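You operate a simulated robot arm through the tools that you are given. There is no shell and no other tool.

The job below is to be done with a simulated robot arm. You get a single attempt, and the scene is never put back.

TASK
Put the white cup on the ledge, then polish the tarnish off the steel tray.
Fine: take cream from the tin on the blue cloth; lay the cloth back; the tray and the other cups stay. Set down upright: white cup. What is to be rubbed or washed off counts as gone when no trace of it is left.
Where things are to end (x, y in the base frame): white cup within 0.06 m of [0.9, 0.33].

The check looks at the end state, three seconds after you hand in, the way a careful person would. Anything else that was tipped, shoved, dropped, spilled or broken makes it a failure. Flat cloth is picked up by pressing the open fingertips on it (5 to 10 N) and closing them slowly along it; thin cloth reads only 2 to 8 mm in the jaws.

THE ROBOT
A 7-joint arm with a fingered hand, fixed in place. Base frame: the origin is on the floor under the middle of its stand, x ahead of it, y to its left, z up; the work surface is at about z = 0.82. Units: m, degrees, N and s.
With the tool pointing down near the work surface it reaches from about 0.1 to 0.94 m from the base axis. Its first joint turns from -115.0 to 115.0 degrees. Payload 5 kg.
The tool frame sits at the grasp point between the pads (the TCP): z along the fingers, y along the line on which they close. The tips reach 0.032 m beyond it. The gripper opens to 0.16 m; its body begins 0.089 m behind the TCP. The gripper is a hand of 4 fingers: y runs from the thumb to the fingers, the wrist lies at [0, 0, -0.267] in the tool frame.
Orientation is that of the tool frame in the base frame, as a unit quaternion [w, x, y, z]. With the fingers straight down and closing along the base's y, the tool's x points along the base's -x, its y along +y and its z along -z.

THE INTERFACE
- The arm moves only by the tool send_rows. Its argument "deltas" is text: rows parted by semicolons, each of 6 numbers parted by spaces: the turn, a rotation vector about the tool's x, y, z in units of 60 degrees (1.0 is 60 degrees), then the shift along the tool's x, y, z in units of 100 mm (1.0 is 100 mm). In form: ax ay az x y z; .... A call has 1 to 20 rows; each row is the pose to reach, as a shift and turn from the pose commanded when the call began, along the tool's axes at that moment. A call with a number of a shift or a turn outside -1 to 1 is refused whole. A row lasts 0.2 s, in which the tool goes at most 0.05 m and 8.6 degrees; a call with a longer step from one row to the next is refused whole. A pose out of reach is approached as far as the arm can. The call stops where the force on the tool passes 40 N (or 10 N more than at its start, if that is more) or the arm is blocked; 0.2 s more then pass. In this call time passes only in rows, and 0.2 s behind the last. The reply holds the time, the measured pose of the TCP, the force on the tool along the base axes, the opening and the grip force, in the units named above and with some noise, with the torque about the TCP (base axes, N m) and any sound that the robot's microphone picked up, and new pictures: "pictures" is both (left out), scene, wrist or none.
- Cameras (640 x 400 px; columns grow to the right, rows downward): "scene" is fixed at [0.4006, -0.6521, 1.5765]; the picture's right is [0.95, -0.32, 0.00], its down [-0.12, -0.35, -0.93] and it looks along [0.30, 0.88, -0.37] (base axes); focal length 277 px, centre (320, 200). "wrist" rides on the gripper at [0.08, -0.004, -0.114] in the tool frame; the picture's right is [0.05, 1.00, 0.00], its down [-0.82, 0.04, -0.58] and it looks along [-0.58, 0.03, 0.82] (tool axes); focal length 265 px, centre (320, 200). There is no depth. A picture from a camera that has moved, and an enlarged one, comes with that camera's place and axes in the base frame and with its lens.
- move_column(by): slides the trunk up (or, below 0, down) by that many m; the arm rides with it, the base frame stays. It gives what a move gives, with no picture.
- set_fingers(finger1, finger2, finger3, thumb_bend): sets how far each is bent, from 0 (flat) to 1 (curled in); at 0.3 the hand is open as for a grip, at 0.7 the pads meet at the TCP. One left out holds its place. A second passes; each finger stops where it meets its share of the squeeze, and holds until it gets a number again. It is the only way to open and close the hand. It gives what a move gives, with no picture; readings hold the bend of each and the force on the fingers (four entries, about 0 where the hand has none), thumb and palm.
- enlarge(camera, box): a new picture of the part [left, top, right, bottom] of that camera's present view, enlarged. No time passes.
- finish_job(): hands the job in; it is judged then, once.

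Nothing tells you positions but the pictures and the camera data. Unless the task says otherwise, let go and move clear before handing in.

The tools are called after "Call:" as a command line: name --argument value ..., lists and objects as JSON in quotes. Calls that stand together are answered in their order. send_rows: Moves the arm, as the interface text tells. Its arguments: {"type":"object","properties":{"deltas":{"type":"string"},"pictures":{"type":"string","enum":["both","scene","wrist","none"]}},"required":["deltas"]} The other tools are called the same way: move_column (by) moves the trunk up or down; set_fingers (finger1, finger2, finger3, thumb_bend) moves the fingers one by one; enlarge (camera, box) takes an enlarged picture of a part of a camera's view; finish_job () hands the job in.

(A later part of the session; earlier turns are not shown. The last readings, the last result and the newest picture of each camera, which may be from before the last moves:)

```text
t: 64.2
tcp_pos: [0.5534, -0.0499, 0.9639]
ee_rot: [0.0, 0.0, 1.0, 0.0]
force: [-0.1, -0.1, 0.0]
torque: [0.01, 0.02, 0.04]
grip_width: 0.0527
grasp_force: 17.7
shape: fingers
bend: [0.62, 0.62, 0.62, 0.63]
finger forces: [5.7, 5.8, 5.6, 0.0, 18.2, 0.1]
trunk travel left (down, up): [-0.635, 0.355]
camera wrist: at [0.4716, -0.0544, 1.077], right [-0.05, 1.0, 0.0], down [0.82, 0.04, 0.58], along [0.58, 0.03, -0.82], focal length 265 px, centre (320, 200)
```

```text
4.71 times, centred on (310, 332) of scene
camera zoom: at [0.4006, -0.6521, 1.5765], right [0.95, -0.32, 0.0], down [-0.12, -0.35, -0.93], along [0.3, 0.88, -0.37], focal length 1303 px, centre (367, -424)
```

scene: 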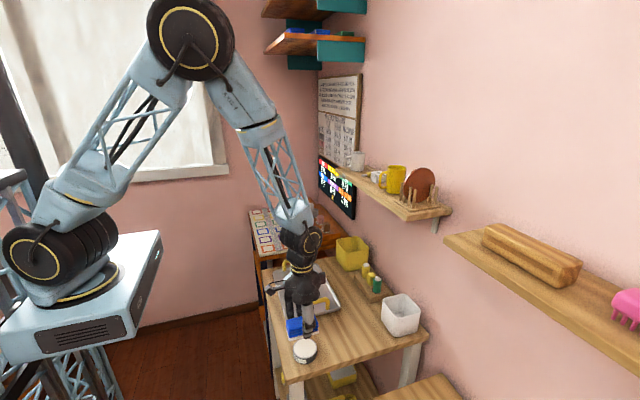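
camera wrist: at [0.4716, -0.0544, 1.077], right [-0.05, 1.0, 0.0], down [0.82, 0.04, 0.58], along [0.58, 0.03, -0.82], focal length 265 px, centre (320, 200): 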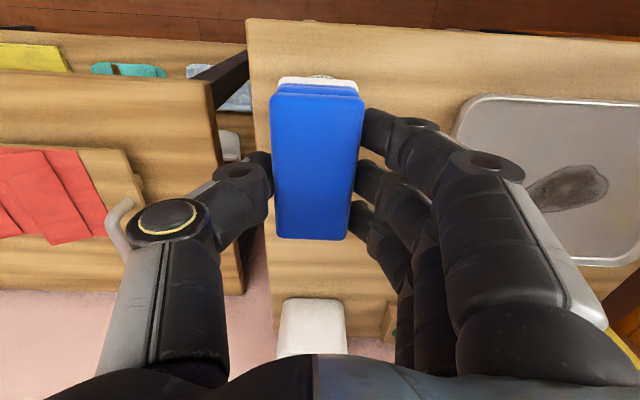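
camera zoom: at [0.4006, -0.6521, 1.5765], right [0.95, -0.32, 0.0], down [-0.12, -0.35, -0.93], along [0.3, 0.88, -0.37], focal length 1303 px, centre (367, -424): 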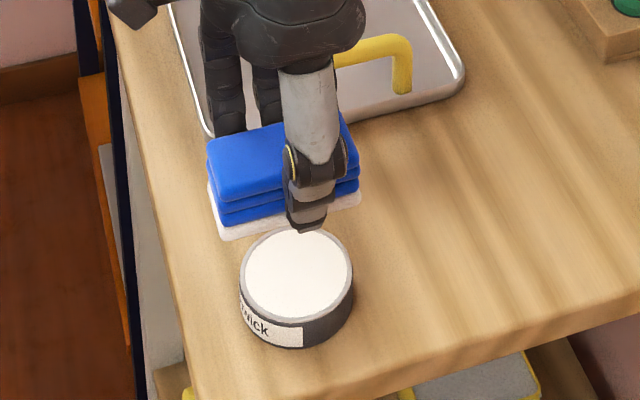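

The bottom layer of the pad is now coated white with cream. Next I carry it over the tray handle at safe height to the tarnish at about (0.627, 0.230).

Call:
send_rows --deltas "0 0 0 -0.09 0.235 0; 0 0 0 -0.18 0.47 0; 0 0 0 -0.27 0.705 0; 0 0 0 -0.36 0.94 0" --pictures "none"

Call:
send_rows --deltas "0 0 0 -0.09 0.235 0; 0 0 0 -0.18 0.47 0; 0 0 0 -0.27 0.705 0; 0 0 0 -0.36 0.94 0" --pictures "both"

Call:
enlarge --camera "scene" --box '[250, 230, 370, 330]'

```text
t: 65.2
tcp_pos: [0.5894, 0.0441, 0.9616]
ee_rot: [0.0, 0.001, 1.0, 0.0]
force: [1.1, -0.2, -0.8]
torque: [0.0, 0.01, -0.02]
grip_width: 0.0527
grasp_force: 17.5
shape: fingers
bend: [0.62, 0.62, 0.62, 0.63]
finger forces: [5.5, 5.5, 5.6, 0.0, 18.0, 0.0]
trunk travel left (down, up): [-0.635, 0.355]
```

```text
t: 66.2
tcp_pos: [0.6256, 0.1381, 0.9628]
ee_rot: [-0.001, 0.0, 1.0, 0.0]
force: [-1.1, -0.2, -0.5]
torque: [-0.01, 0.01, -0.02]
grip_width: 0.0528
grasp_force: 17.4
shape: fingers
bend: [0.62, 0.62, 0.62, 0.63]
finger forces: [5.6, 5.6, 5.6, 0.0, 17.9, 0.0]
trunk travel left (down, up): [-0.635, 0.355]
camera wrist: at [0.5444, 0.134, 1.0767], right [-0.05, 1.0, 0.0], down [0.82, 0.04, 0.58], along [0.58, 0.03, -0.82], focal length 265 px, centre (320, 200)
```

scene: 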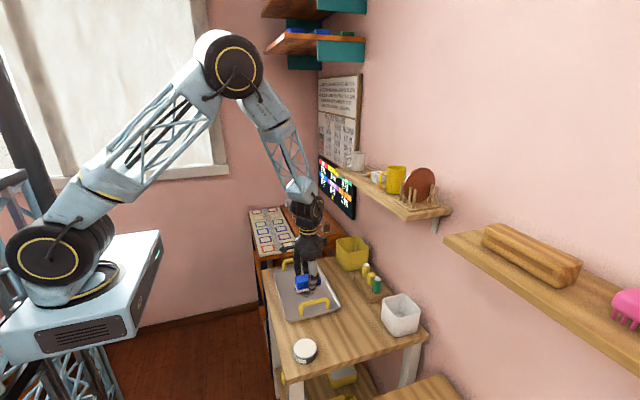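
wrist: 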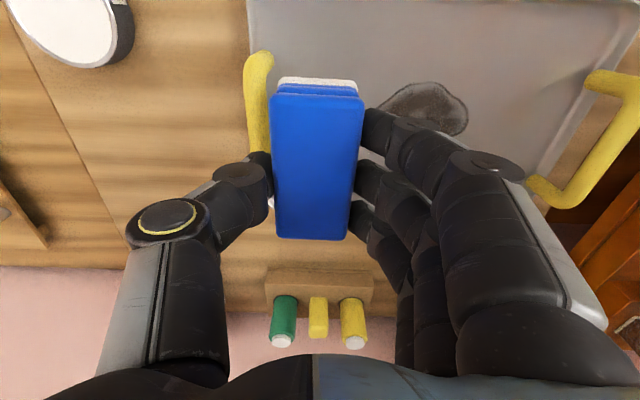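

```text
4.00 times, centred on (310, 280) of scene
camera zoom: at [0.4006, -0.6521, 1.5765], right [0.95, -0.32, 0.0], down [-0.12, -0.35, -0.93], along [0.3, 0.88, -0.37], focal length 1108 px, centre (360, -120)
```

zoom: 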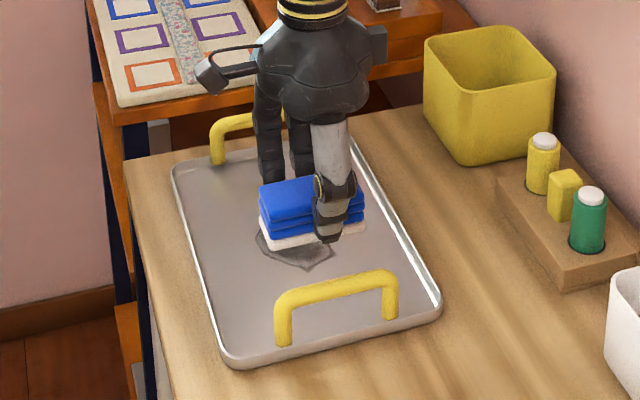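

The pad approaches the tarnish; patch bounds measure about x 0.59–0.666, y 0.178–0.283. Moving over its centre and descending to just above the tray.

Call:
send_rows --deltas "0 0 0 -0.005 0.23 0; 0 0 0 -0.01 0.46 0; 0 0 0 -0.012 0.69 0; 0 0 0 -0.015 0.92 0; 0 0 0 -0.015 0.92 0.25; 0 0 0 -0.015 0.92 0.5; 0 0 0 -0.015 0.92 0.7" --pictures "both"

Call:
enlarge --camera "scene" --box '[250, 230, 370, 330]'

```text
t: 67.8
tcp_pos: [0.6269, 0.2293, 0.8921]
ee_rot: [0.0, 0.0, 1.0, 0.001]
force: [0.5, 0.5, -0.1]
torque: [0.01, 0.01, -0.02]
grip_width: 0.0527
grasp_force: 17.5
shape: fingers
bend: [0.62, 0.62, 0.62, 0.63]
finger forces: [5.4, 5.7, 5.7, 0.0, 18.0, 0.0]
trunk travel left (down, up): [-0.635, 0.355]
camera wrist: at [0.5456, 0.2252, 1.0057], right [-0.05, 1.0, 0.0], down [0.82, 0.04, 0.58], along [0.58, 0.03, -0.82], focal length 265 px, centre (320, 200)
```

scene: 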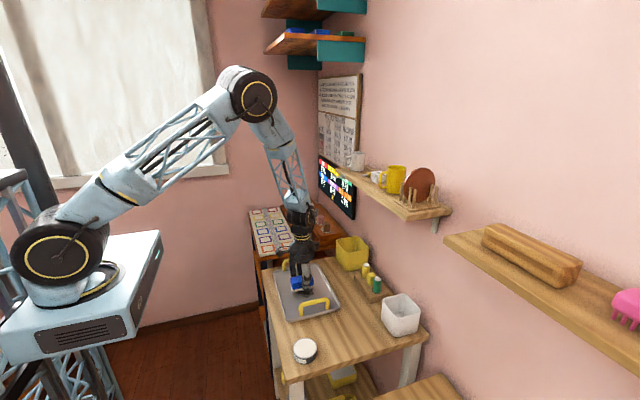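
wrist: 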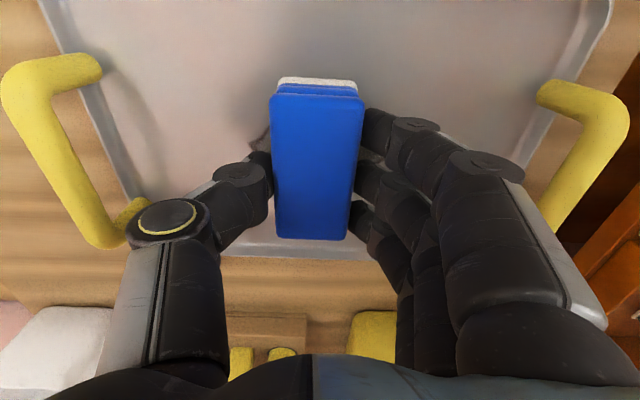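

```text
4.00 times, centred on (310, 280) of scene
camera zoom: at [0.4006, -0.6521, 1.5765], right [0.95, -0.32, 0.0], down [-0.12, -0.35, -0.93], along [0.3, 0.88, -0.37], focal length 1108 px, centre (360, -120)
```

zoom: 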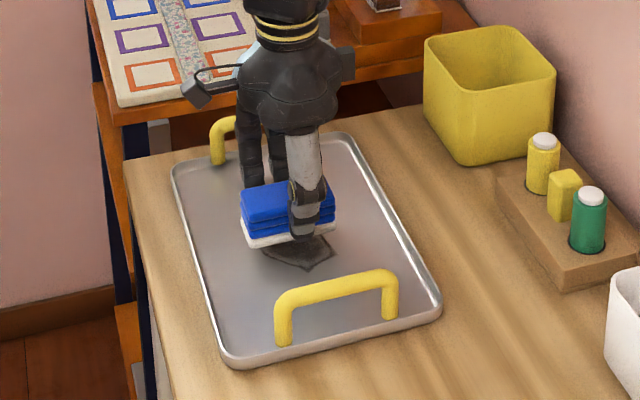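

Clearances to both tray handles look fine. Lowering slowly until the pad touches the tray.

Call:
send_rows --deltas "0 0 0 0 0 0.03; 0 0 0 0 0 0.06; 0 0 0 0 0 0.09; 0 0 0 0 0 0.12" --pictures "none"

Call:
send_rows --deltas "0 0 0 0 0 0.01; 0 0 0 0 0 0.02; 0 0 0 0 0 0.03" --pictures "none"

```text
t: 68.8
tcp_pos: [0.6269, 0.2291, 0.8806]
ee_rot: [0.001, 0.001, 1.0, 0.001]
force: [0.1, 0.7, -0.5]
torque: [-0.02, -0.02, -0.01]
grip_width: 0.053
grasp_force: 17.2
shape: fingers
bend: [0.62, 0.62, 0.62, 0.63]
finger forces: [5.4, 5.6, 5.6, 0.1, 18.0, 0.1]
trunk travel left (down, up): [-0.635, 0.355]
```

```text
t: 69.6
tcp_pos: [0.6269, 0.23, 0.8769]
ee_rot: [0.001, 0.0, 1.0, 0.0]
force: [-0.5, -0.2, -0.5]
torque: [0.01, 0.0, -0.01]
grip_width: 0.0528
grasp_force: 17.7
shape: fingers
bend: [0.62, 0.62, 0.62, 0.63]
finger forces: [5.6, 5.6, 5.6, 0.0, 18.0, 0.1]
trunk travel left (down, up): [-0.635, 0.355]
```

Call:
send_rows --deltas "0 0 0 0 0 0.01; 0 0 0 0 0 0.02" --pictures "none"

Call:
send_rows --deltas "0 0 0 0 0 0.005; 0 0 0 0 0 0.01" --pictures "none"

```text
t: 70.2
tcp_pos: [0.626, 0.2289, 0.8761]
ee_rot: [0.0, 0.0, 1.0, 0.001]
force: [0.3, 0.8, 0.0]
torque: [0.0, -0.02, 0.02]
grip_width: 0.0527
grasp_force: 16.5
shape: fingers
bend: [0.62, 0.62, 0.62, 0.63]
finger forces: [5.5, 5.5, 5.6, 0.1, 17.9, 0.0]
trunk travel left (down, up): [-0.635, 0.355]
```

```text
t: 70.8
tcp_pos: [0.6267, 0.2285, 0.8739]
ee_rot: [0.0, -0.001, 1.0, 0.0]
force: [0.2, -0.3, -0.6]
torque: [0.01, -0.01, -0.02]
grip_width: 0.053
grasp_force: 17.5
shape: fingers
bend: [0.62, 0.62, 0.62, 0.63]
finger forces: [5.6, 5.6, 5.7, 0.0, 18.1, 0.1]
trunk travel left (down, up): [-0.635, 0.355]
```

Call:
send_rows --deltas "0 0 0 0 0 0.005; 0 0 0 0 0 0.01" --pictures "none"

Call:
send_rows --deltas "0 0 0 0 0 0.005; 0 0 0 0 0 0.01" --pictures "none"

```text
t: 71.4
tcp_pos: [0.6275, 0.2305, 0.8754]
ee_rot: [-0.001, 0.0, 1.0, 0.0]
force: [0.1, 0.1, 3.3]
torque: [-0.07, 0.0, 0.0]
grip_width: 0.0527
grasp_force: 18.2
shape: fingers
bend: [0.62, 0.62, 0.62, 0.63]
finger forces: [5.7, 5.7, 5.5, 0.0, 18.7, 0.1]
trunk travel left (down, up): [-0.635, 0.355]
```

```text
t: 72.0
tcp_pos: [0.627, 0.2301, 0.8722]
ee_rot: [0.001, 0.0, 1.0, 0.0]
force: [0.0, -0.5, 10.0]
torque: [-0.15, -0.01, -0.02]
grip_width: 0.0526
grasp_force: 19.9
shape: fingers
bend: [0.63, 0.63, 0.63, 0.63]
finger forces: [6.4, 6.1, 6.1, 0.1, 20.5, 0.0]
trunk travel left (down, up): [-0.635, 0.355]
```

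The pad now presses on the tray at about 10 N. I'll ease slightly and make a short test rub to check the grip and that the tray stays put.

Call:
send_rows --deltas "0 0 0 0 0 -0.003; 0 0 0 0 0.1 -0.003; 0 0 0 0 0.2 -0.003; 0 0 0 0 0.1 -0.003; 0 0 0 0 0 -0.003; 0 0 0 0 -0.1 -0.003; 0 0 0 0 -0.2 -0.003; 0 0 0 0 -0.1 -0.003; 0 0 0 0 0 -0.003" --pictures "both"

Call:
enlarge --camera "scene" --box '[250, 230, 370, 330]'

```text
t: 74.0
tcp_pos: [0.6267, 0.2279, 0.8722]
ee_rot: [0.0, 0.001, 1.0, 0.0]
force: [-0.7, -2.5, 5.6]
torque: [-0.2, 0.01, 0.02]
grip_width: 0.0526
grasp_force: 19.1
shape: fingers
bend: [0.63, 0.63, 0.63, 0.63]
finger forces: [5.5, 5.6, 5.5, 0.0, 20.8, 0.0]
trunk travel left (down, up): [-0.635, 0.355]
camera wrist: at [0.5453, 0.2248, 0.9869], right [-0.05, 1.0, 0.0], down [0.82, 0.04, 0.58], along [0.58, 0.03, -0.82], focal length 265 px, centre (320, 200)
```

scene: 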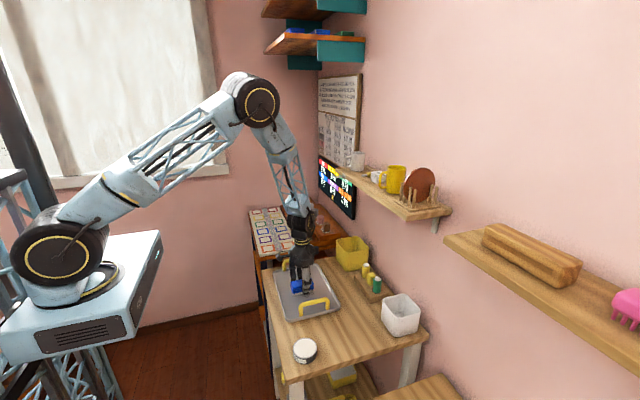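
wrist: 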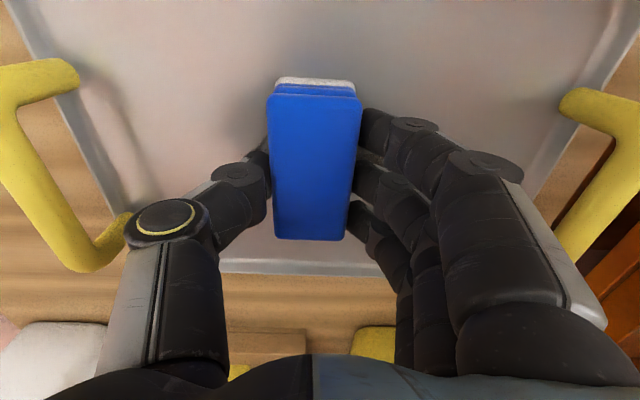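

```text
4.00 times, centred on (310, 280) of scene
camera zoom: at [0.4006, -0.6521, 1.5765], right [0.95, -0.32, 0.0], down [-0.12, -0.35, -0.93], along [0.3, 0.88, -0.37], focal length 1108 px, centre (360, -120)
```

zoom: 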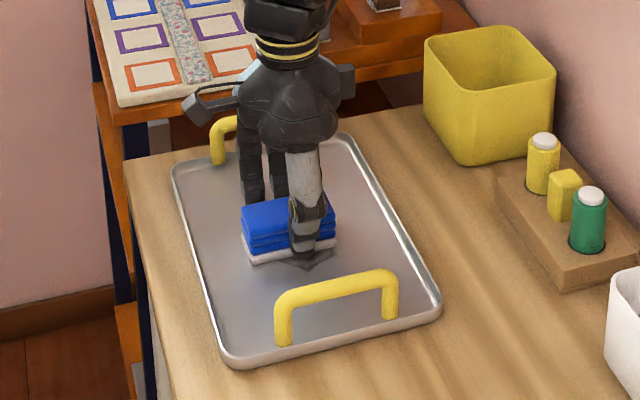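

The tray stays put and the patch is fading where rubbed. Now full-length strokes over the whole patch at about 6–8 N.

Call:
send_rows --deltas "0 0 0 0 0.2 0; 0 0 0 0 0.4 0; 0 0 0 0 0.44 0; 0 0 0 0 0.2 0; 0 0 0 0 0 0; 0 0 0 0 -0.2 0; 0 0 0 0 -0.4 0; 0 0 0 -0.05 -0.4 0; 0 0 0 -0.1 -0.2 0; 0 0 0 -0.1 0 0; 0 0 0 -0.1 0.2 0; 0 0 0 -0.1 0.4 0; 0 0 0 0 0.42 0; 0 0 0 0.1 0.4 0; 0 0 0 0.1 0.2 0; 0 0 0 0.1 0 0; 0 0 0 0.1 -0.2 0; 0 0 0 0.1 -0.4 0; 0 0 0 0 -0.2 0; 0 0 0 0 0 0" --pictures "both"

Call:
enlarge --camera "scene" --box '[250, 230, 370, 330]'

```text
t: 78.2
tcp_pos: [0.626, 0.2298, 0.8721]
ee_rot: [0.0, 0.0, 1.0, 0.0]
force: [-0.2, -4.8, 10.1]
torque: [-0.33, 0.0, 0.01]
grip_width: 0.0526
grasp_force: 19.2
shape: fingers
bend: [0.64, 0.64, 0.64, 0.64]
finger forces: [5.4, 5.5, 5.5, 0.0, 22.6, 0.1]
trunk travel left (down, up): [-0.635, 0.355]
camera wrist: at [0.5446, 0.2258, 0.9864], right [-0.05, 1.0, 0.0], down [0.82, 0.04, 0.58], along [0.58, 0.03, -0.82], focal length 265 px, centre (320, 200)
```

scene: 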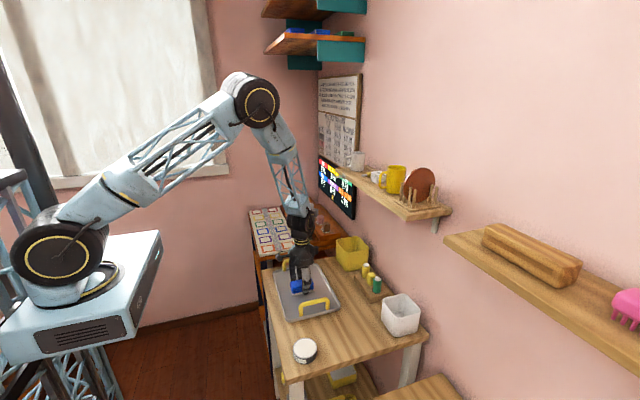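
wrist: 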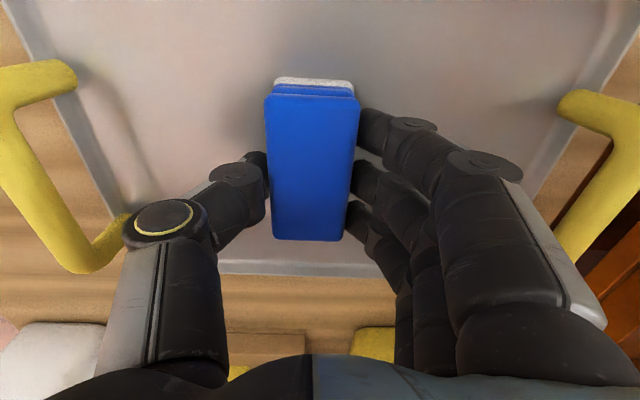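

```text
4.00 times, centred on (310, 280) of scene
camera zoom: at [0.4006, -0.6521, 1.5765], right [0.95, -0.32, 0.0], down [-0.12, -0.35, -0.93], along [0.3, 0.88, -0.37], focal length 1108 px, centre (360, -120)
```

zoom: 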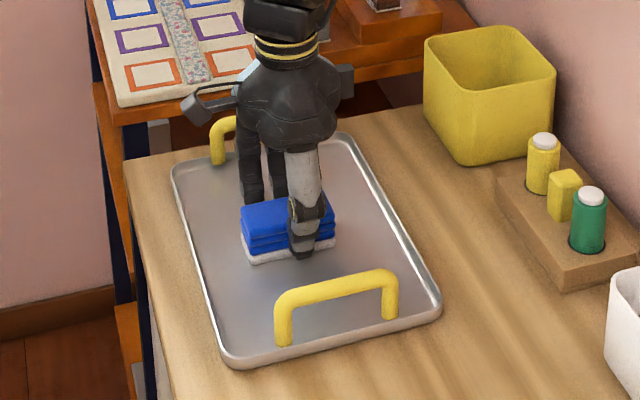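

The visible ring of tarnish seems gone. I'll lift and move aside to inspect the area under the pad.

Call:
send_rows --deltas "0 0 0 0 0 -0.02; 0 0 0 0 0 -0.1; 0 0 0 0 0 -0.35; 0 0 0 0 0 -0.6; 0 0 0 0 0 -0.85; 0 0 0 0 -0.25 -0.9; 0 0 0 0 -0.5 -0.9; 0 0 0 0 -0.75 -0.9; 0 0 0 0 -1 -0.9" --pictures "both"

Call:
enlarge --camera "scene" --box '[255, 250, 345, 325]'

Call:
enlarge --camera "wrist" --box '[230, 0, 640, 180]'

```text
t: 80.2
tcp_pos: [0.6284, 0.1308, 0.9632]
ee_rot: [-0.001, 0.0, 1.0, 0.0]
force: [-0.4, 0.2, 0.8]
torque: [0.04, 0.03, 0.03]
grip_width: 0.0529
grasp_force: 17.2
shape: fingers
bend: [0.63, 0.63, 0.63, 0.64]
finger forces: [5.5, 5.5, 5.6, 0.1, 18.0, 0.1]
trunk travel left (down, up): [-0.635, 0.355]
camera wrist: at [0.5455, 0.1255, 1.0771], right [-0.05, 1.0, 0.0], down [0.82, 0.04, 0.58], along [0.58, 0.03, -0.82], focal length 265 px, centre (320, 200)
```

scene: 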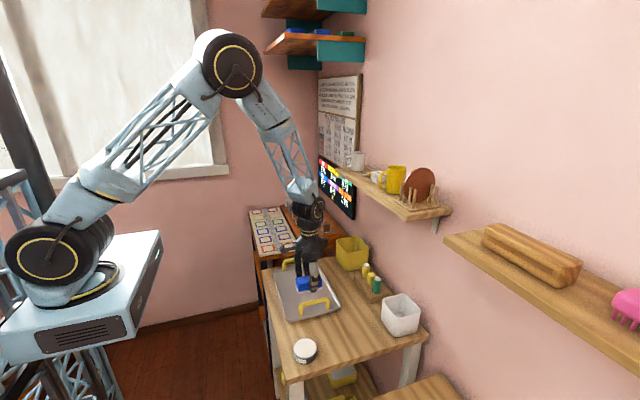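
wrist: 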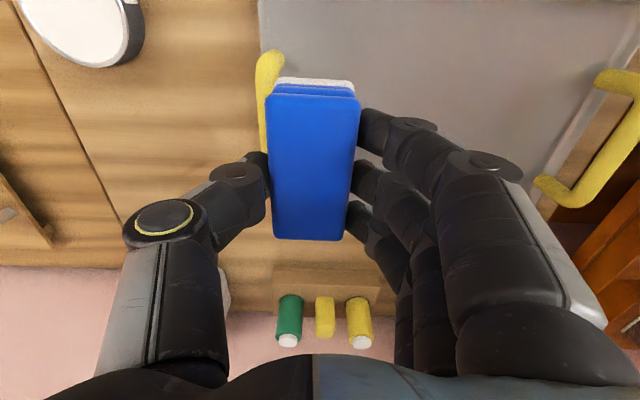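

```text
5.33 times, centred on (300, 288) of scene
camera zoom: at [0.4006, -0.6521, 1.5765], right [0.95, -0.32, 0.0], down [-0.12, -0.35, -0.93], along [0.3, 0.88, -0.37], focal length 1477 px, centre (427, -267)
```

zoom: 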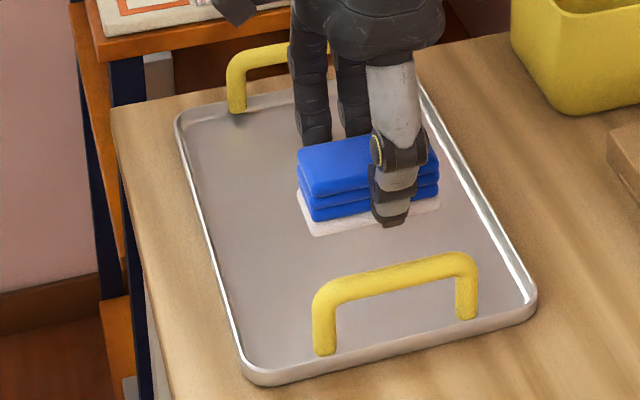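

```text
1.56 times, centred on (435, 90) of wrist
camera zoom: at [0.5455, 0.1255, 1.0771], right [-0.05, 1.0, 0.0], down [0.82, 0.04, 0.58], along [0.58, 0.03, -0.82], focal length 414 px, centre (140, 372)
```

zoom: 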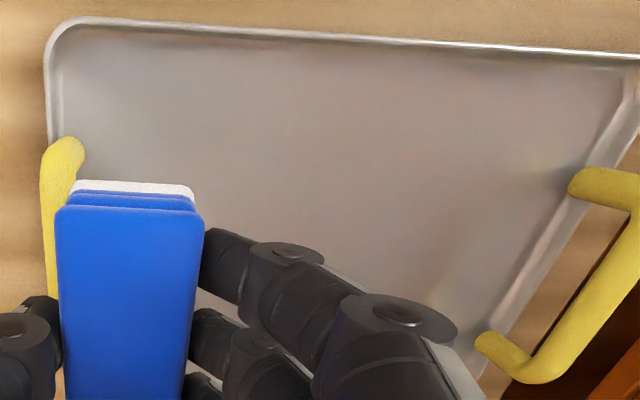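

What I can see is clean, but the hand hides part of the area. Moving further away for a full view of the tray.

Call:
send_rows --deltas "0 0 0 0 -0.25 0; 0 0 0 0 -0.5 0; 0 0 0 0 -0.75 0; 0 0 0 0 -1 0" --pictures "none"

Call:
send_rows --deltas "0 0 0 -0.14 -0.22 0; 0 0 0 -0.28 -0.44 0; 0 0 0 -0.42 -0.66 0; 0 0 0 -0.57 -0.86 0" --pictures "both"

Call:
enlarge --camera "scene" --box '[260, 250, 350, 325]'

Call:
enlarge --camera "scene" --box '[280, 270, 330, 310]'

```text
t: 81.2
tcp_pos: [0.6267, 0.0287, 0.9628]
ee_rot: [0.0, 0.0, 1.0, 0.0]
force: [0.2, -0.4, -1.7]
torque: [0.03, -0.01, -0.02]
grip_width: 0.0527
grasp_force: 17.1
shape: fingers
bend: [0.63, 0.63, 0.63, 0.64]
finger forces: [5.5, 5.5, 5.4, 0.1, 17.9, 0.0]
trunk travel left (down, up): [-0.635, 0.355]
```

```text
t: 82.2
tcp_pos: [0.6824, -0.0571, 0.9613]
ee_rot: [0.0, 0.0, 1.0, 0.0]
force: [0.2, -0.1, -1.5]
torque: [0.0, 0.03, 0.02]
grip_width: 0.0526
grasp_force: 17.4
shape: fingers
bend: [0.63, 0.63, 0.63, 0.64]
finger forces: [5.6, 5.5, 5.5, 0.0, 17.8, 0.0]
trunk travel left (down, up): [-0.635, 0.355]
camera wrist: at [0.6017, -0.0614, 1.0757], right [-0.05, 1.0, 0.0], down [0.82, 0.04, 0.58], along [0.58, 0.03, -0.82], focal length 265 px, centre (320, 200)
```

scene: 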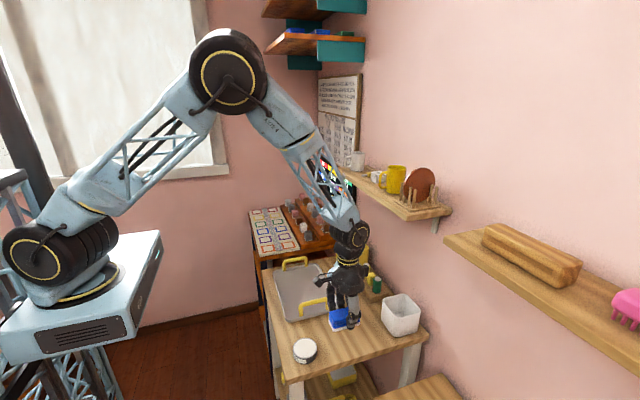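
wrist: 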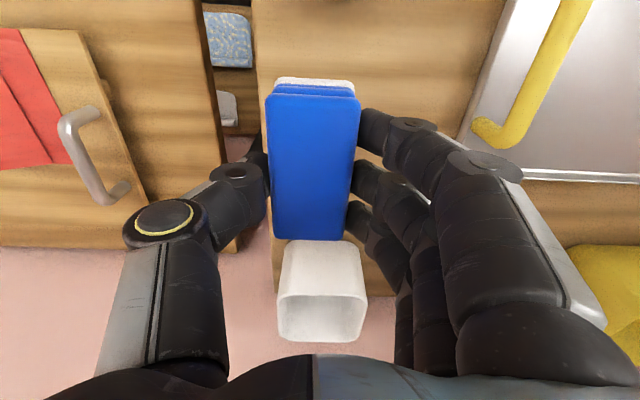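

```text
5.33 times, centred on (305, 288) of scene
camera zoom: at [0.4006, -0.6521, 1.5765], right [0.95, -0.32, 0.0], down [-0.12, -0.35, -0.93], along [0.3, 0.88, -0.37], focal length 1477 px, centre (400, -267)
```

zoom: 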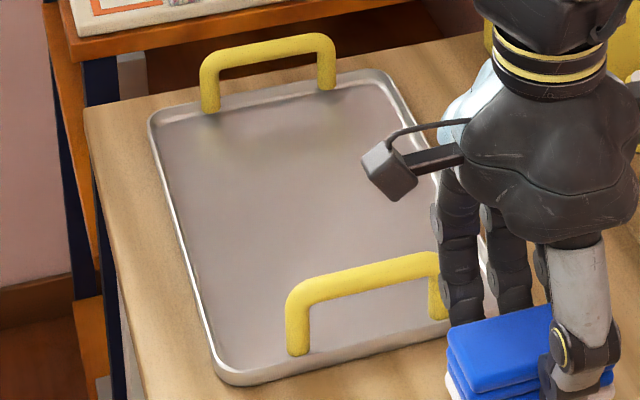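

```text
10.00 times, centred on (305, 290) of scene
camera zoom: at [0.4006, -0.6521, 1.5765], right [0.95, -0.32, 0.0], down [-0.12, -0.35, -0.93], along [0.3, 0.88, -0.37], focal length 2769 px, centre (470, -700)
```

zoom: 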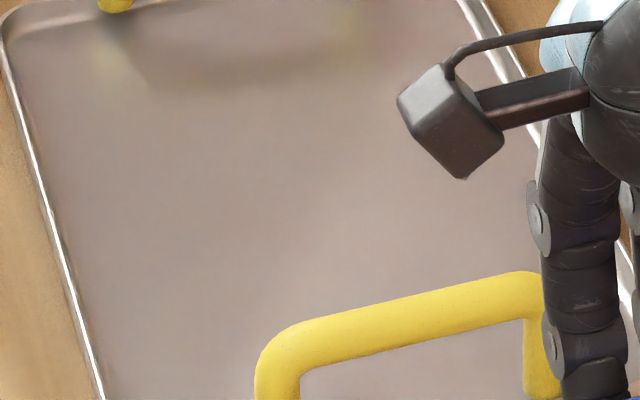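

From the scene camera the tray looks clean. To be thorough I'll bring the wrist camera near enough to view the former patch closely beside the pad.

Call:
send_rows --deltas "0 0 0 0 0.25 0; 0 0 0 0 0.5 0; 0 0 0 0 0.75 0; 0 0 0 0 1 0" --pictures "none"

Call:
send_rows --deltas "0 0 0 -0.1 0.2 0; 0 0 0 -0.2 0.4 0; 0 0 0 -0.25 0.54 0" --pictures "wrist"

Call:
enlarge --camera "wrist" --box '[360, 0, 600, 150]'

Call:
enlarge --camera "scene" --box '[260, 250, 350, 325]'

```text
t: 83.2
tcp_pos: [0.6842, 0.0447, 0.9614]
ee_rot: [-0.001, 0.0, 1.0, 0.0]
force: [-0.6, 1.3, -0.3]
torque: [0.0, 0.03, 0.0]
grip_width: 0.0528
grasp_force: 17.1
shape: fingers
bend: [0.63, 0.63, 0.63, 0.64]
finger forces: [5.5, 5.5, 5.5, 0.0, 17.9, 0.0]
trunk travel left (down, up): [-0.635, 0.355]
```

```text
t: 84.0
tcp_pos: [0.7089, 0.0979, 0.9625]
ee_rot: [0.0, 0.0, 1.0, 0.001]
force: [-0.7, -0.1, -0.5]
torque: [0.01, -0.01, 0.01]
grip_width: 0.0525
grasp_force: 16.9
shape: fingers
bend: [0.63, 0.63, 0.63, 0.64]
finger forces: [5.4, 5.4, 5.5, 0.0, 17.9, 0.0]
trunk travel left (down, up): [-0.635, 0.355]
camera wrist: at [0.6273, 0.0939, 1.0763], right [-0.05, 1.0, 0.0], down [0.82, 0.04, 0.58], along [0.58, 0.03, -0.82], focal length 265 px, centre (320, 200)
```

wrist: 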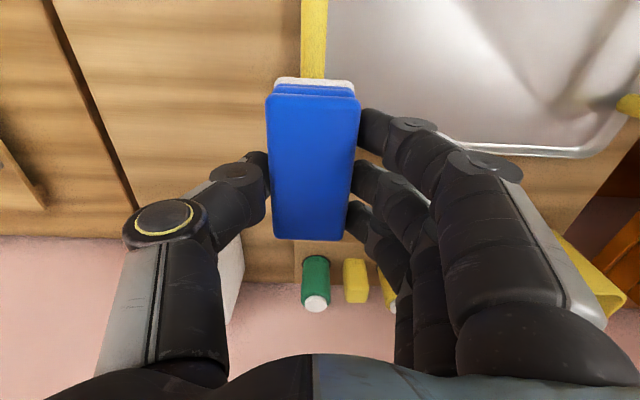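

```text
2.67 times, centred on (480, 75) of wrist
camera zoom: at [0.6273, 0.0939, 1.0763], right [-0.05, 1.0, 0.0], down [0.82, 0.04, 0.58], along [0.58, 0.03, -0.82], focal length 708 px, centre (-107, 533)
```

zoom: 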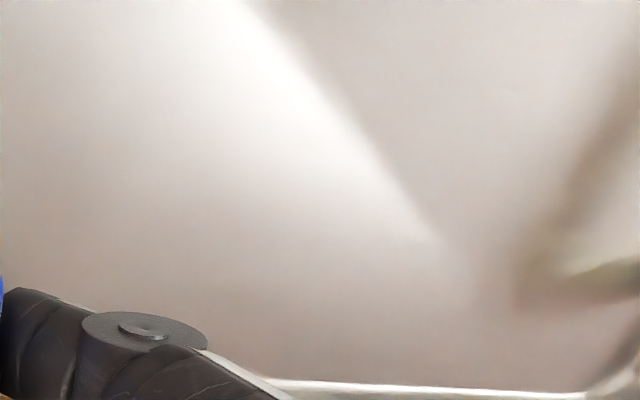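

```text
5.33 times, centred on (305, 288) of scene
camera zoom: at [0.4006, -0.6521, 1.5765], right [0.95, -0.32, 0.0], down [-0.12, -0.35, -0.93], along [0.3, 0.88, -0.37], focal length 1477 px, centre (400, -267)
```

zoom: 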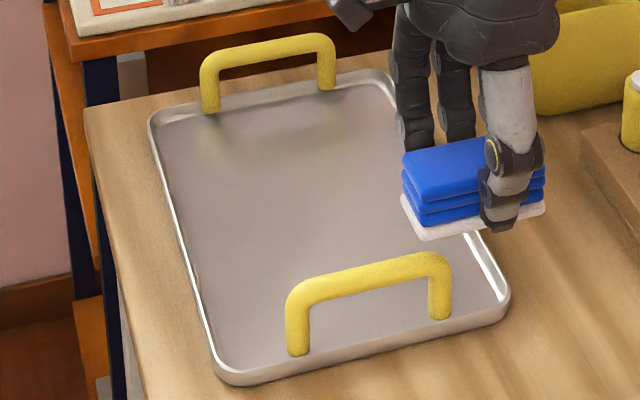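

Call:
send_rows --deltas "0 0 0 0.25 0 0; 0 0 0 0.5 0 0" --pictures "wrist"

Call:
enlarge --camera "wrist" --box '[360, 0, 600, 150]'

```text
t: 84.6
tcp_pos: [0.659, 0.099, 0.9624]
ee_rot: [0.0, 0.0, 1.0, 0.0]
force: [-0.5, 0.1, -0.7]
torque: [0.0, -0.05, 0.03]
grip_width: 0.0528
grasp_force: 17.0
shape: fingers
bend: [0.63, 0.63, 0.63, 0.64]
finger forces: [5.5, 5.5, 5.4, 0.0, 17.8, 0.1]
trunk travel left (down, up): [-0.635, 0.355]
camera wrist: at [0.5777, 0.0939, 1.076], right [-0.05, 1.0, 0.0], down [0.81, 0.04, 0.58], along [0.58, 0.03, -0.82], focal length 265 px, centre (320, 200)
```

wrist: 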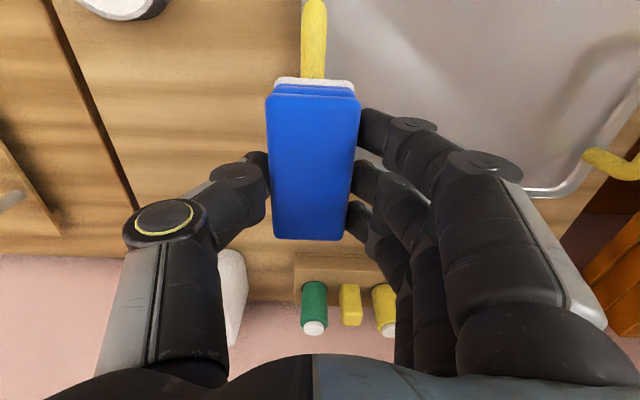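

```text
2.67 times, centred on (480, 75) of wrist
camera zoom: at [0.5777, 0.0939, 1.076], right [-0.05, 1.0, 0.0], down [0.81, 0.04, 0.58], along [0.58, 0.03, -0.82], focal length 708 px, centre (-107, 533)
```

zoom: 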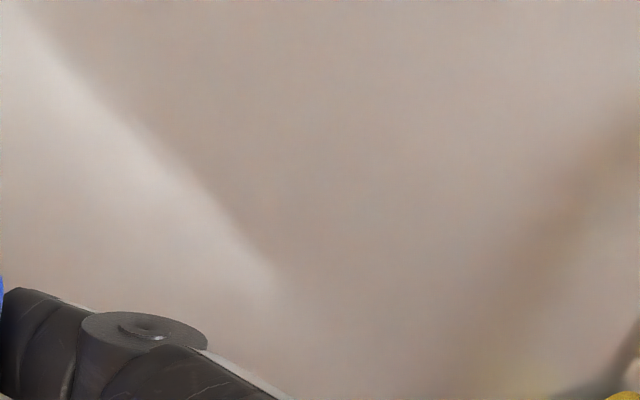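

I see only smooth moving reflections where the patch was, no tarnish. For certainty I'll do one more gentle polishing pass over the whole area before laying the cloth back.

Call:
send_rows --deltas "0 0 0 0.08 0.25 0; 0 0 0 0.16 0.5 0; 0 0 0 0.24 0.75 0; 0 0 0 0.32 1 0" --pictures "none"

Call:
send_rows --deltas "0 0 0 0 0.15 0; 0 0 0 0 0.31 0; 0 0 0 0 0.31 0.25; 0 0 0 0 0.31 0.5; 0 0 0 0 0.31 0.7; 0 0 0 0 0.31 0.8; 0 0 0 0 0.31 0.85" --pictures "wrist"

```text
t: 85.6
tcp_pos: [0.6282, 0.198, 0.9625]
ee_rot: [0.0, 0.0, 1.0, 0.0]
force: [-0.4, 0.0, -0.2]
torque: [-0.04, -0.02, 0.02]
grip_width: 0.0527
grasp_force: 17.1
shape: fingers
bend: [0.63, 0.63, 0.63, 0.64]
finger forces: [5.4, 5.5, 5.5, 0.0, 17.7, 0.0]
trunk travel left (down, up): [-0.635, 0.355]
```

```text
t: 87.2
tcp_pos: [0.6281, 0.2288, 0.8772]
ee_rot: [0.0, 0.001, 1.0, 0.0]
force: [0.2, -0.3, -1.2]
torque: [0.0, 0.01, 0.0]
grip_width: 0.0527
grasp_force: 17.1
shape: fingers
bend: [0.63, 0.63, 0.63, 0.64]
finger forces: [5.4, 5.3, 5.5, 0.0, 17.7, 0.0]
trunk travel left (down, up): [-0.635, 0.355]
camera wrist: at [0.5458, 0.2248, 0.9913], right [-0.05, 1.0, 0.0], down [0.82, 0.04, 0.58], along [0.58, 0.03, -0.82], focal length 265 px, centre (320, 200)
```

wrist: 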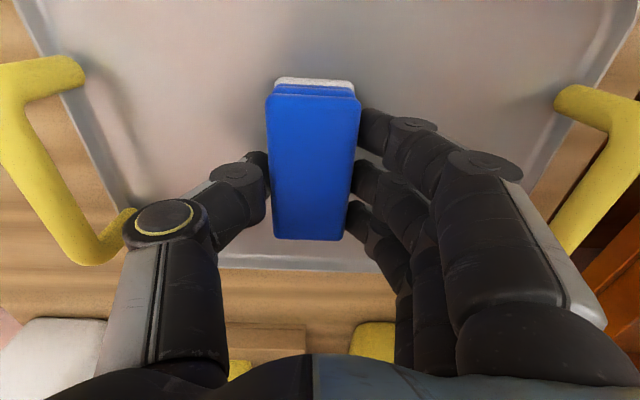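

Call:
send_rows --deltas "0 0 0 0 0 0.015; 0 0 0 0 0 0.03; 0 0 0 0 0 0.04; 0 0 0 0 0 0.047" --pictures "none"

```text
t: 88.2
tcp_pos: [0.6262, 0.2294, 0.8734]
ee_rot: [-0.001, 0.0, 1.0, 0.0]
force: [-0.7, -0.3, 2.4]
torque: [0.0, 0.0, -0.04]
grip_width: 0.0526
grasp_force: 17.7
shape: fingers
bend: [0.63, 0.64, 0.63, 0.64]
finger forces: [5.6, 5.7, 5.8, 0.1, 18.0, 0.1]
trunk travel left (down, up): [-0.635, 0.355]
```

Call:
send_rows --deltas "0 0 0 0 0 0.007; 0 0 0 0 0.2 0.007; 0 0 0 0 0.4 0.007; 0 0 0 0 0.45 0.007; 0 0 0 0.06 0.2 0.007; 0 0 0 0.12 0 0.007; 0 0 0 0.12 -0.2 0.007; 0 0 0 0.12 -0.4 0.007; 0 0 0 0 -0.42 0.007; 0 0 0 -0.12 -0.4 0.007; 0 0 0 -0.12 -0.2 0.007; 0 0 0 -0.12 0 0.007; 0 0 0 -0.12 0.2 0.007; 0 0 0 -0.12 0.4 0.007; 0 0 0 0 0.42 0.007; 0 0 0 0 0.2 0.007; 0 0 0 0 0 0.007; 0 0 0 0 -0.2 0.007; 0 0 0 0 -0.4 0.007; 0 0 0 0 -0.2 0.007" --pictures "none"

Call:
send_rows --deltas "0 0 0 0 0.2 0; 0 0 0 0.1 0.3 0; 0 0 0 -0.1 0.3 0; 0 0 0 -0.1 0.2 0; 0 0 0 0.1 0.15 0; 0 0 0 -0.1 0.05 0; 0 0 0 0.1 0 0; 0 0 0 -0.1 -0.05 0; 0 0 0 0.1 -0.1 0; 0 0 0 0 0.1 0; 0 0 0 0 0.2 0" --pictures "both"

```text
t: 92.4
tcp_pos: [0.6281, 0.2067, 0.8713]
ee_rot: [-0.001, 0.0, 1.0, -0.001]
force: [1.2, -6.3, 14.1]
torque: [-0.44, -0.04, -0.02]
grip_width: 0.0528
grasp_force: 19.4
shape: fingers
bend: [0.64, 0.64, 0.64, 0.64]
finger forces: [5.3, 5.4, 5.4, 0.1, 23.8, 0.0]
trunk travel left (down, up): [-0.635, 0.355]
```

```text
t: 94.8
tcp_pos: [0.6263, 0.2275, 0.873]
ee_rot: [0.0, 0.0, 1.0, 0.0]
force: [-0.9, -6.4, 11.8]
torque: [-0.29, 0.0, 0.02]
grip_width: 0.0526
grasp_force: 19.5
shape: fingers
bend: [0.64, 0.64, 0.64, 0.64]
finger forces: [5.4, 5.4, 5.4, 0.1, 23.1, 0.1]
trunk travel left (down, up): [-0.635, 0.355]
camera wrist: at [0.5452, 0.2245, 0.9863], right [-0.05, 1.0, 0.0], down [0.82, 0.04, 0.58], along [0.58, 0.03, -0.82], focal length 265 px, centre (320, 200)
```

scene: 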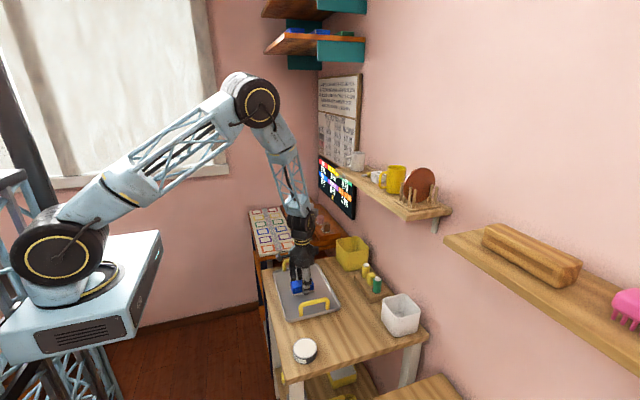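
wrist: 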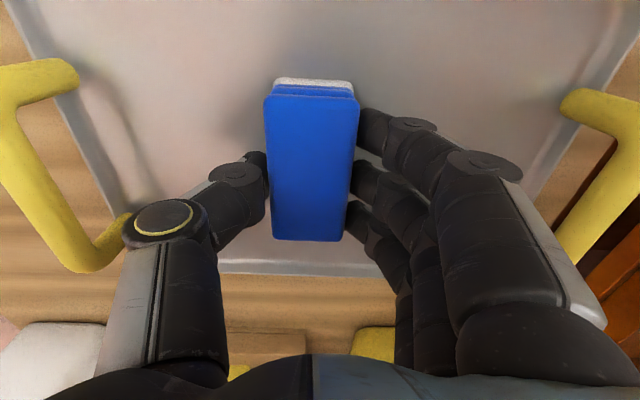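

The second pass is done. Lifting and carrying the cloth back to where it lay, (0.6855, -0.0545).

Call:
send_rows --deltas "0 0 0 0 0 -0.02; 0 0 0 0 0 -0.1; 0 0 0 0 0 -0.35; 0 0 0 0 0 -0.6; 0 0 0 0 0 -0.85; 0 0 0 0 -0.25 -0.92; 0 0 0 0 -0.5 -0.92; 0 0 0 0 -0.75 -0.92; 0 0 0 0 -1 -0.92" --pictures "none"

Call:
send_rows --deltas "0 0 0 -0.07 -0.25 0; 0 0 0 -0.14 -0.5 0; 0 0 0 -0.22 -0.75 0; 0 0 0 -0.3 -1 0" --pictures "none"

Call:
send_rows --deltas "0 0 0 -0.07 -0.21 0; 0 0 0 -0.14 -0.42 0; 0 0 0 -0.22 -0.63 0; 0 0 0 -0.29 -0.82 0" --pictures "both"

Call:
enlarge --camera "scene" --box '[260, 250, 350, 325]'

Call:
enlarge --camera "scene" --box '[280, 290, 400, 380]'

```text
t: 96.8
tcp_pos: [0.6268, 0.1272, 0.9628]
ee_rot: [0.0, 0.001, 1.0, 0.0]
force: [-0.1, -0.4, 0.0]
torque: [0.0, -0.03, 0.01]
grip_width: 0.0527
grasp_force: 17.1
shape: fingers
bend: [0.64, 0.64, 0.64, 0.64]
finger forces: [5.4, 5.5, 5.4, 0.0, 17.7, 0.1]
trunk travel left (down, up): [-0.635, 0.355]
```

```text
t: 97.8
tcp_pos: [0.6581, 0.0273, 0.9646]
ee_rot: [0.0, 0.001, 1.0, -0.001]
force: [-0.4, -1.3, -0.4]
torque: [0.0, -0.01, 0.03]
grip_width: 0.0526
grasp_force: 17.3
shape: fingers
bend: [0.64, 0.64, 0.64, 0.64]
finger forces: [5.4, 5.5, 5.6, 0.0, 17.7, 0.0]
trunk travel left (down, up): [-0.635, 0.355]
```

```text
t: 98.8
tcp_pos: [0.6865, -0.0529, 0.9648]
ee_rot: [-0.001, 0.0, 1.0, 0.0]
force: [-0.2, -0.3, -0.2]
torque: [0.01, -0.03, 0.03]
grip_width: 0.0527
grasp_force: 16.8
shape: fingers
bend: [0.64, 0.64, 0.64, 0.64]
finger forces: [5.4, 5.4, 5.4, 0.0, 17.7, 0.1]
trunk travel left (down, up): [-0.635, 0.355]
camera wrist: at [0.6043, -0.0578, 1.0779], right [-0.05, 1.0, 0.0], down [0.82, 0.04, 0.58], along [0.58, 0.03, -0.82], focal length 265 px, centre (320, 200)
```

scene: 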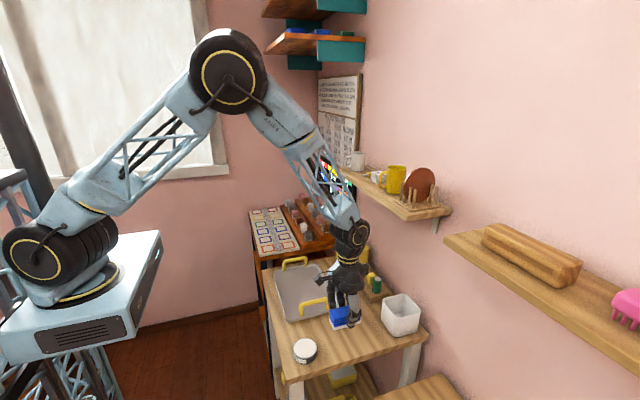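
wrist: 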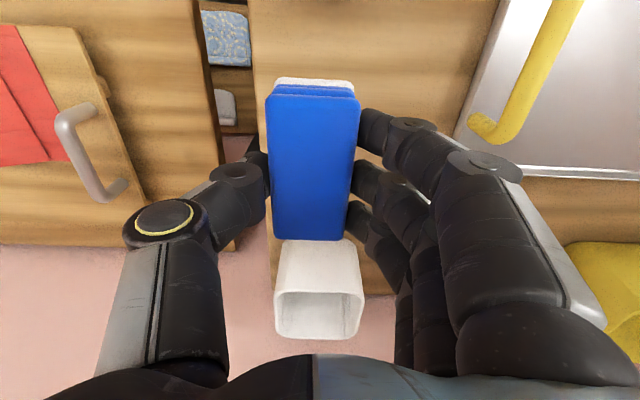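

```text
5.33 times, centred on (305, 288) of scene
camera zoom: at [0.4006, -0.6521, 1.5765], right [0.95, -0.32, 0.0], down [-0.12, -0.35, -0.93], along [0.3, 0.88, -0.37], focal length 1477 px, centre (400, -267)
```

zoom: 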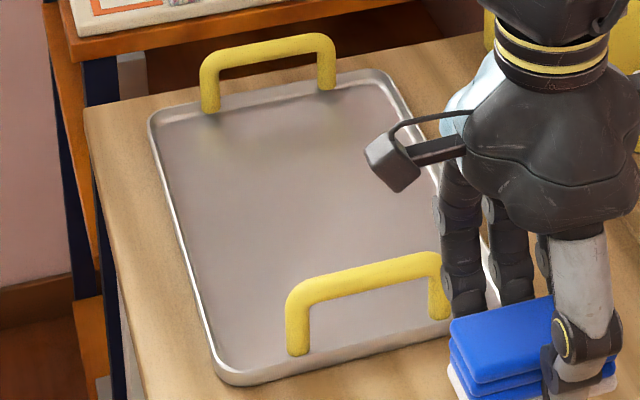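

```text
4.44 times, centred on (340, 335) of scene
camera zoom: at [0.4006, -0.6521, 1.5765], right [0.95, -0.32, 0.0], down [-0.12, -0.35, -0.93], along [0.3, 0.88, -0.37], focal length 1231 px, centre (231, -400)
```

zoom: 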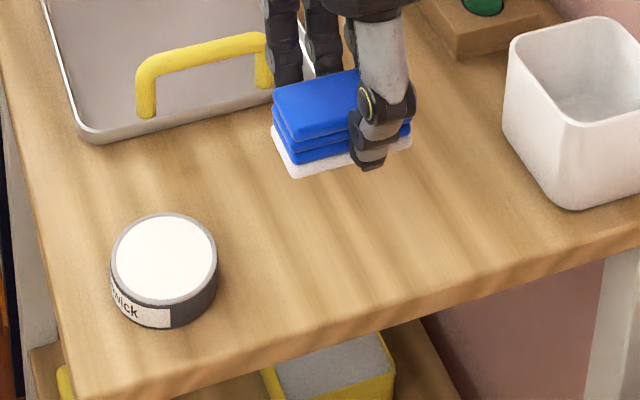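

The tray shows clean steel and hasn't moved. Now lowering the pad back onto the table.

Call:
send_rows --deltas "0 0 0 0 0 0.25; 0 0 0 0 0 0.5; 0 0 0 0 0 0.7; 0 0 0 0 0 0.82; 0 0 0 0 0 0.88" --pictures "none"

Call:
send_rows --deltas "0 0 0 0 0 0.01; 0 0 0 0 0 0.02; 0 0 0 0 0 0.03; 0 0 0 0 0 0.04; 0 0 0 0 0 0.05" --pictures "none"

```text
t: 100.0
tcp_pos: [0.6857, -0.0532, 0.8752]
ee_rot: [0.0, 0.001, 1.0, 0.0]
force: [0.2, -0.8, 0.3]
torque: [-0.01, -0.02, 0.0]
grip_width: 0.0525
grasp_force: 17.4
shape: fingers
bend: [0.64, 0.64, 0.64, 0.64]
finger forces: [5.5, 5.4, 5.4, 0.0, 17.5, 0.0]
trunk travel left (down, up): [-0.635, 0.355]
```

```text
t: 101.2
tcp_pos: [0.6861, -0.053, 0.8718]
ee_rot: [0.0, 0.0, 1.0, 0.0]
force: [0.7, -0.6, -0.2]
torque: [-0.01, 0.01, -0.01]
grip_width: 0.0525
grasp_force: 16.7
shape: fingers
bend: [0.64, 0.64, 0.64, 0.64]
finger forces: [5.4, 5.4, 5.4, 0.1, 17.6, 0.1]
trunk travel left (down, up): [-0.635, 0.355]
```

Call:
send_rows --deltas "0 0 0 0 0 0.01; 0 0 0 0 0 0.02" --pictures "none"

Call:
send_rows --deltas "0 0 0 0 0 0.005; 0 0 0 0 0 0.01" --pictures "none"

```text
t: 101.8
tcp_pos: [0.6865, -0.0547, 0.8688]
ee_rot: [0.001, -0.002, 1.0, 0.0]
force: [-0.8, 0.4, 0.1]
torque: [0.04, -0.01, 0.01]
grip_width: 0.0527
grasp_force: 16.5
shape: fingers
bend: [0.64, 0.64, 0.64, 0.64]
finger forces: [5.4, 5.5, 5.5, 0.0, 17.7, 0.0]
trunk travel left (down, up): [-0.635, 0.355]
```

```text
t: 102.4
tcp_pos: [0.6864, -0.053, 0.8688]
ee_rot: [0.0, 0.0, 1.0, 0.0]
force: [0.0, -0.4, 6.5]
torque: [-0.05, -0.01, 0.0]
grip_width: 0.0526
grasp_force: 18.6
shape: fingers
bend: [0.64, 0.64, 0.64, 0.64]
finger forces: [5.9, 6.0, 6.0, 0.1, 19.0, 0.0]
trunk travel left (down, up): [-0.635, 0.355]
```

The pad rests on the table again. Easing off and opening gradually.

Call:
send_rows --deltas "0 0 0 0 0 -0.006" --pictures "none"

Call:
set_fingers --finger1 0.6 --finger2 0.6 --finger3 0.6 --thumb_bend 0.6

Call:
set_fingers --finger1 0.5 --finger2 0.5 --finger3 0.5 --thumb_bend 0.5

Call:
send_rows --deltas "0 0 0 0 0 0" --pictures "wrist"

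Call:
enlarge --camera "scene" --box '[280, 290, 400, 380]'

```text
t: 102.8
tcp_pos: [0.6869, -0.0528, 0.8695]
ee_rot: [0.0, -0.001, 1.0, 0.0]
force: [0.5, -0.3, 4.4]
torque: [-0.02, -0.03, -0.02]
grip_width: 0.0527
grasp_force: 17.5
shape: fingers
bend: [0.64, 0.64, 0.64, 0.64]
finger forces: [5.8, 5.8, 5.9, 0.0, 18.8, 0.0]
trunk travel left (down, up): [-0.635, 0.355]
```

```text
t: 103.8
tcp_pos: [0.6866, -0.0531, 0.8684]
ee_rot: [0.0, 0.001, 1.0, -0.001]
force: [0.9, -1.5, 2.3]
torque: [-0.08, -0.01, 0.02]
grip_width: 0.0563
grasp_force: 2.4
shape: fingers
bend: [0.6, 0.6, 0.6, 0.6]
finger forces: [0.4, 0.3, 0.3, 0.0, 3.0, 0.0]
trunk travel left (down, up): [-0.635, 0.355]
```

```text
t: 104.8
tcp_pos: [0.6857, -0.0525, 0.87]
ee_rot: [0.0, 0.0, 1.0, 0.0]
force: [1.3, 0.7, 0.2]
torque: [0.05, 0.0, 0.02]
grip_width: 0.0904
grasp_force: 0.1
shape: fingers
bend: [0.5, 0.5, 0.5, 0.5]
finger forces: [0.0, 0.0, 0.1, 0.0, 0.0, 0.1]
trunk travel left (down, up): [-0.635, 0.355]
```

```text
t: 105.2
tcp_pos: [0.6865, -0.0535, 0.8689]
ee_rot: [-0.001, 0.0, 1.0, -0.001]
force: [0.9, -1.1, -0.6]
torque: [-0.01, 0.02, -0.03]
grip_width: 0.0905
grasp_force: 0.1
shape: fingers
bend: [0.5, 0.5, 0.5, 0.5]
finger forces: [0.0, 0.0, 0.0, 0.0, 0.1, 0.0]
trunk travel left (down, up): [-0.635, 0.355]
camera wrist: at [0.6045, -0.0575, 0.9827], right [-0.05, 1.0, 0.0], down [0.82, 0.04, 0.58], along [0.58, 0.03, -0.82], focal length 265 px, centre (320, 200)
```

wrist: 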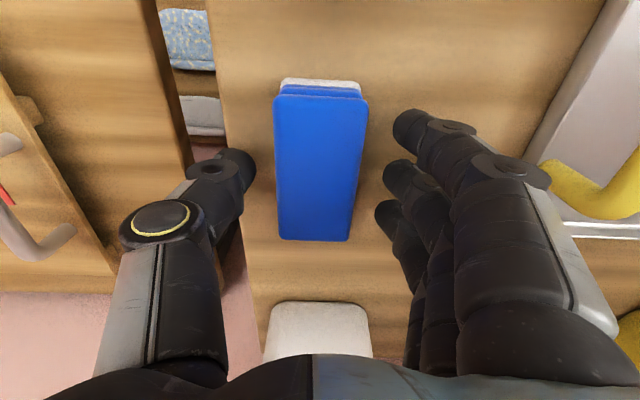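

```text
4.44 times, centred on (340, 335) of scene
camera zoom: at [0.4006, -0.6521, 1.5765], right [0.95, -0.32, 0.0], down [-0.12, -0.35, -0.93], along [0.3, 0.88, -0.37], focal length 1231 px, centre (231, -400)
```

zoom: 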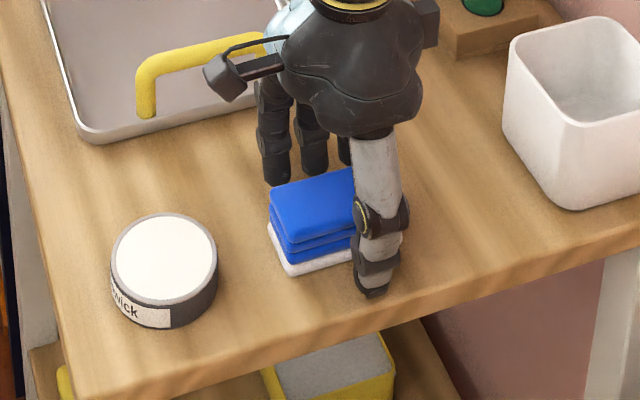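

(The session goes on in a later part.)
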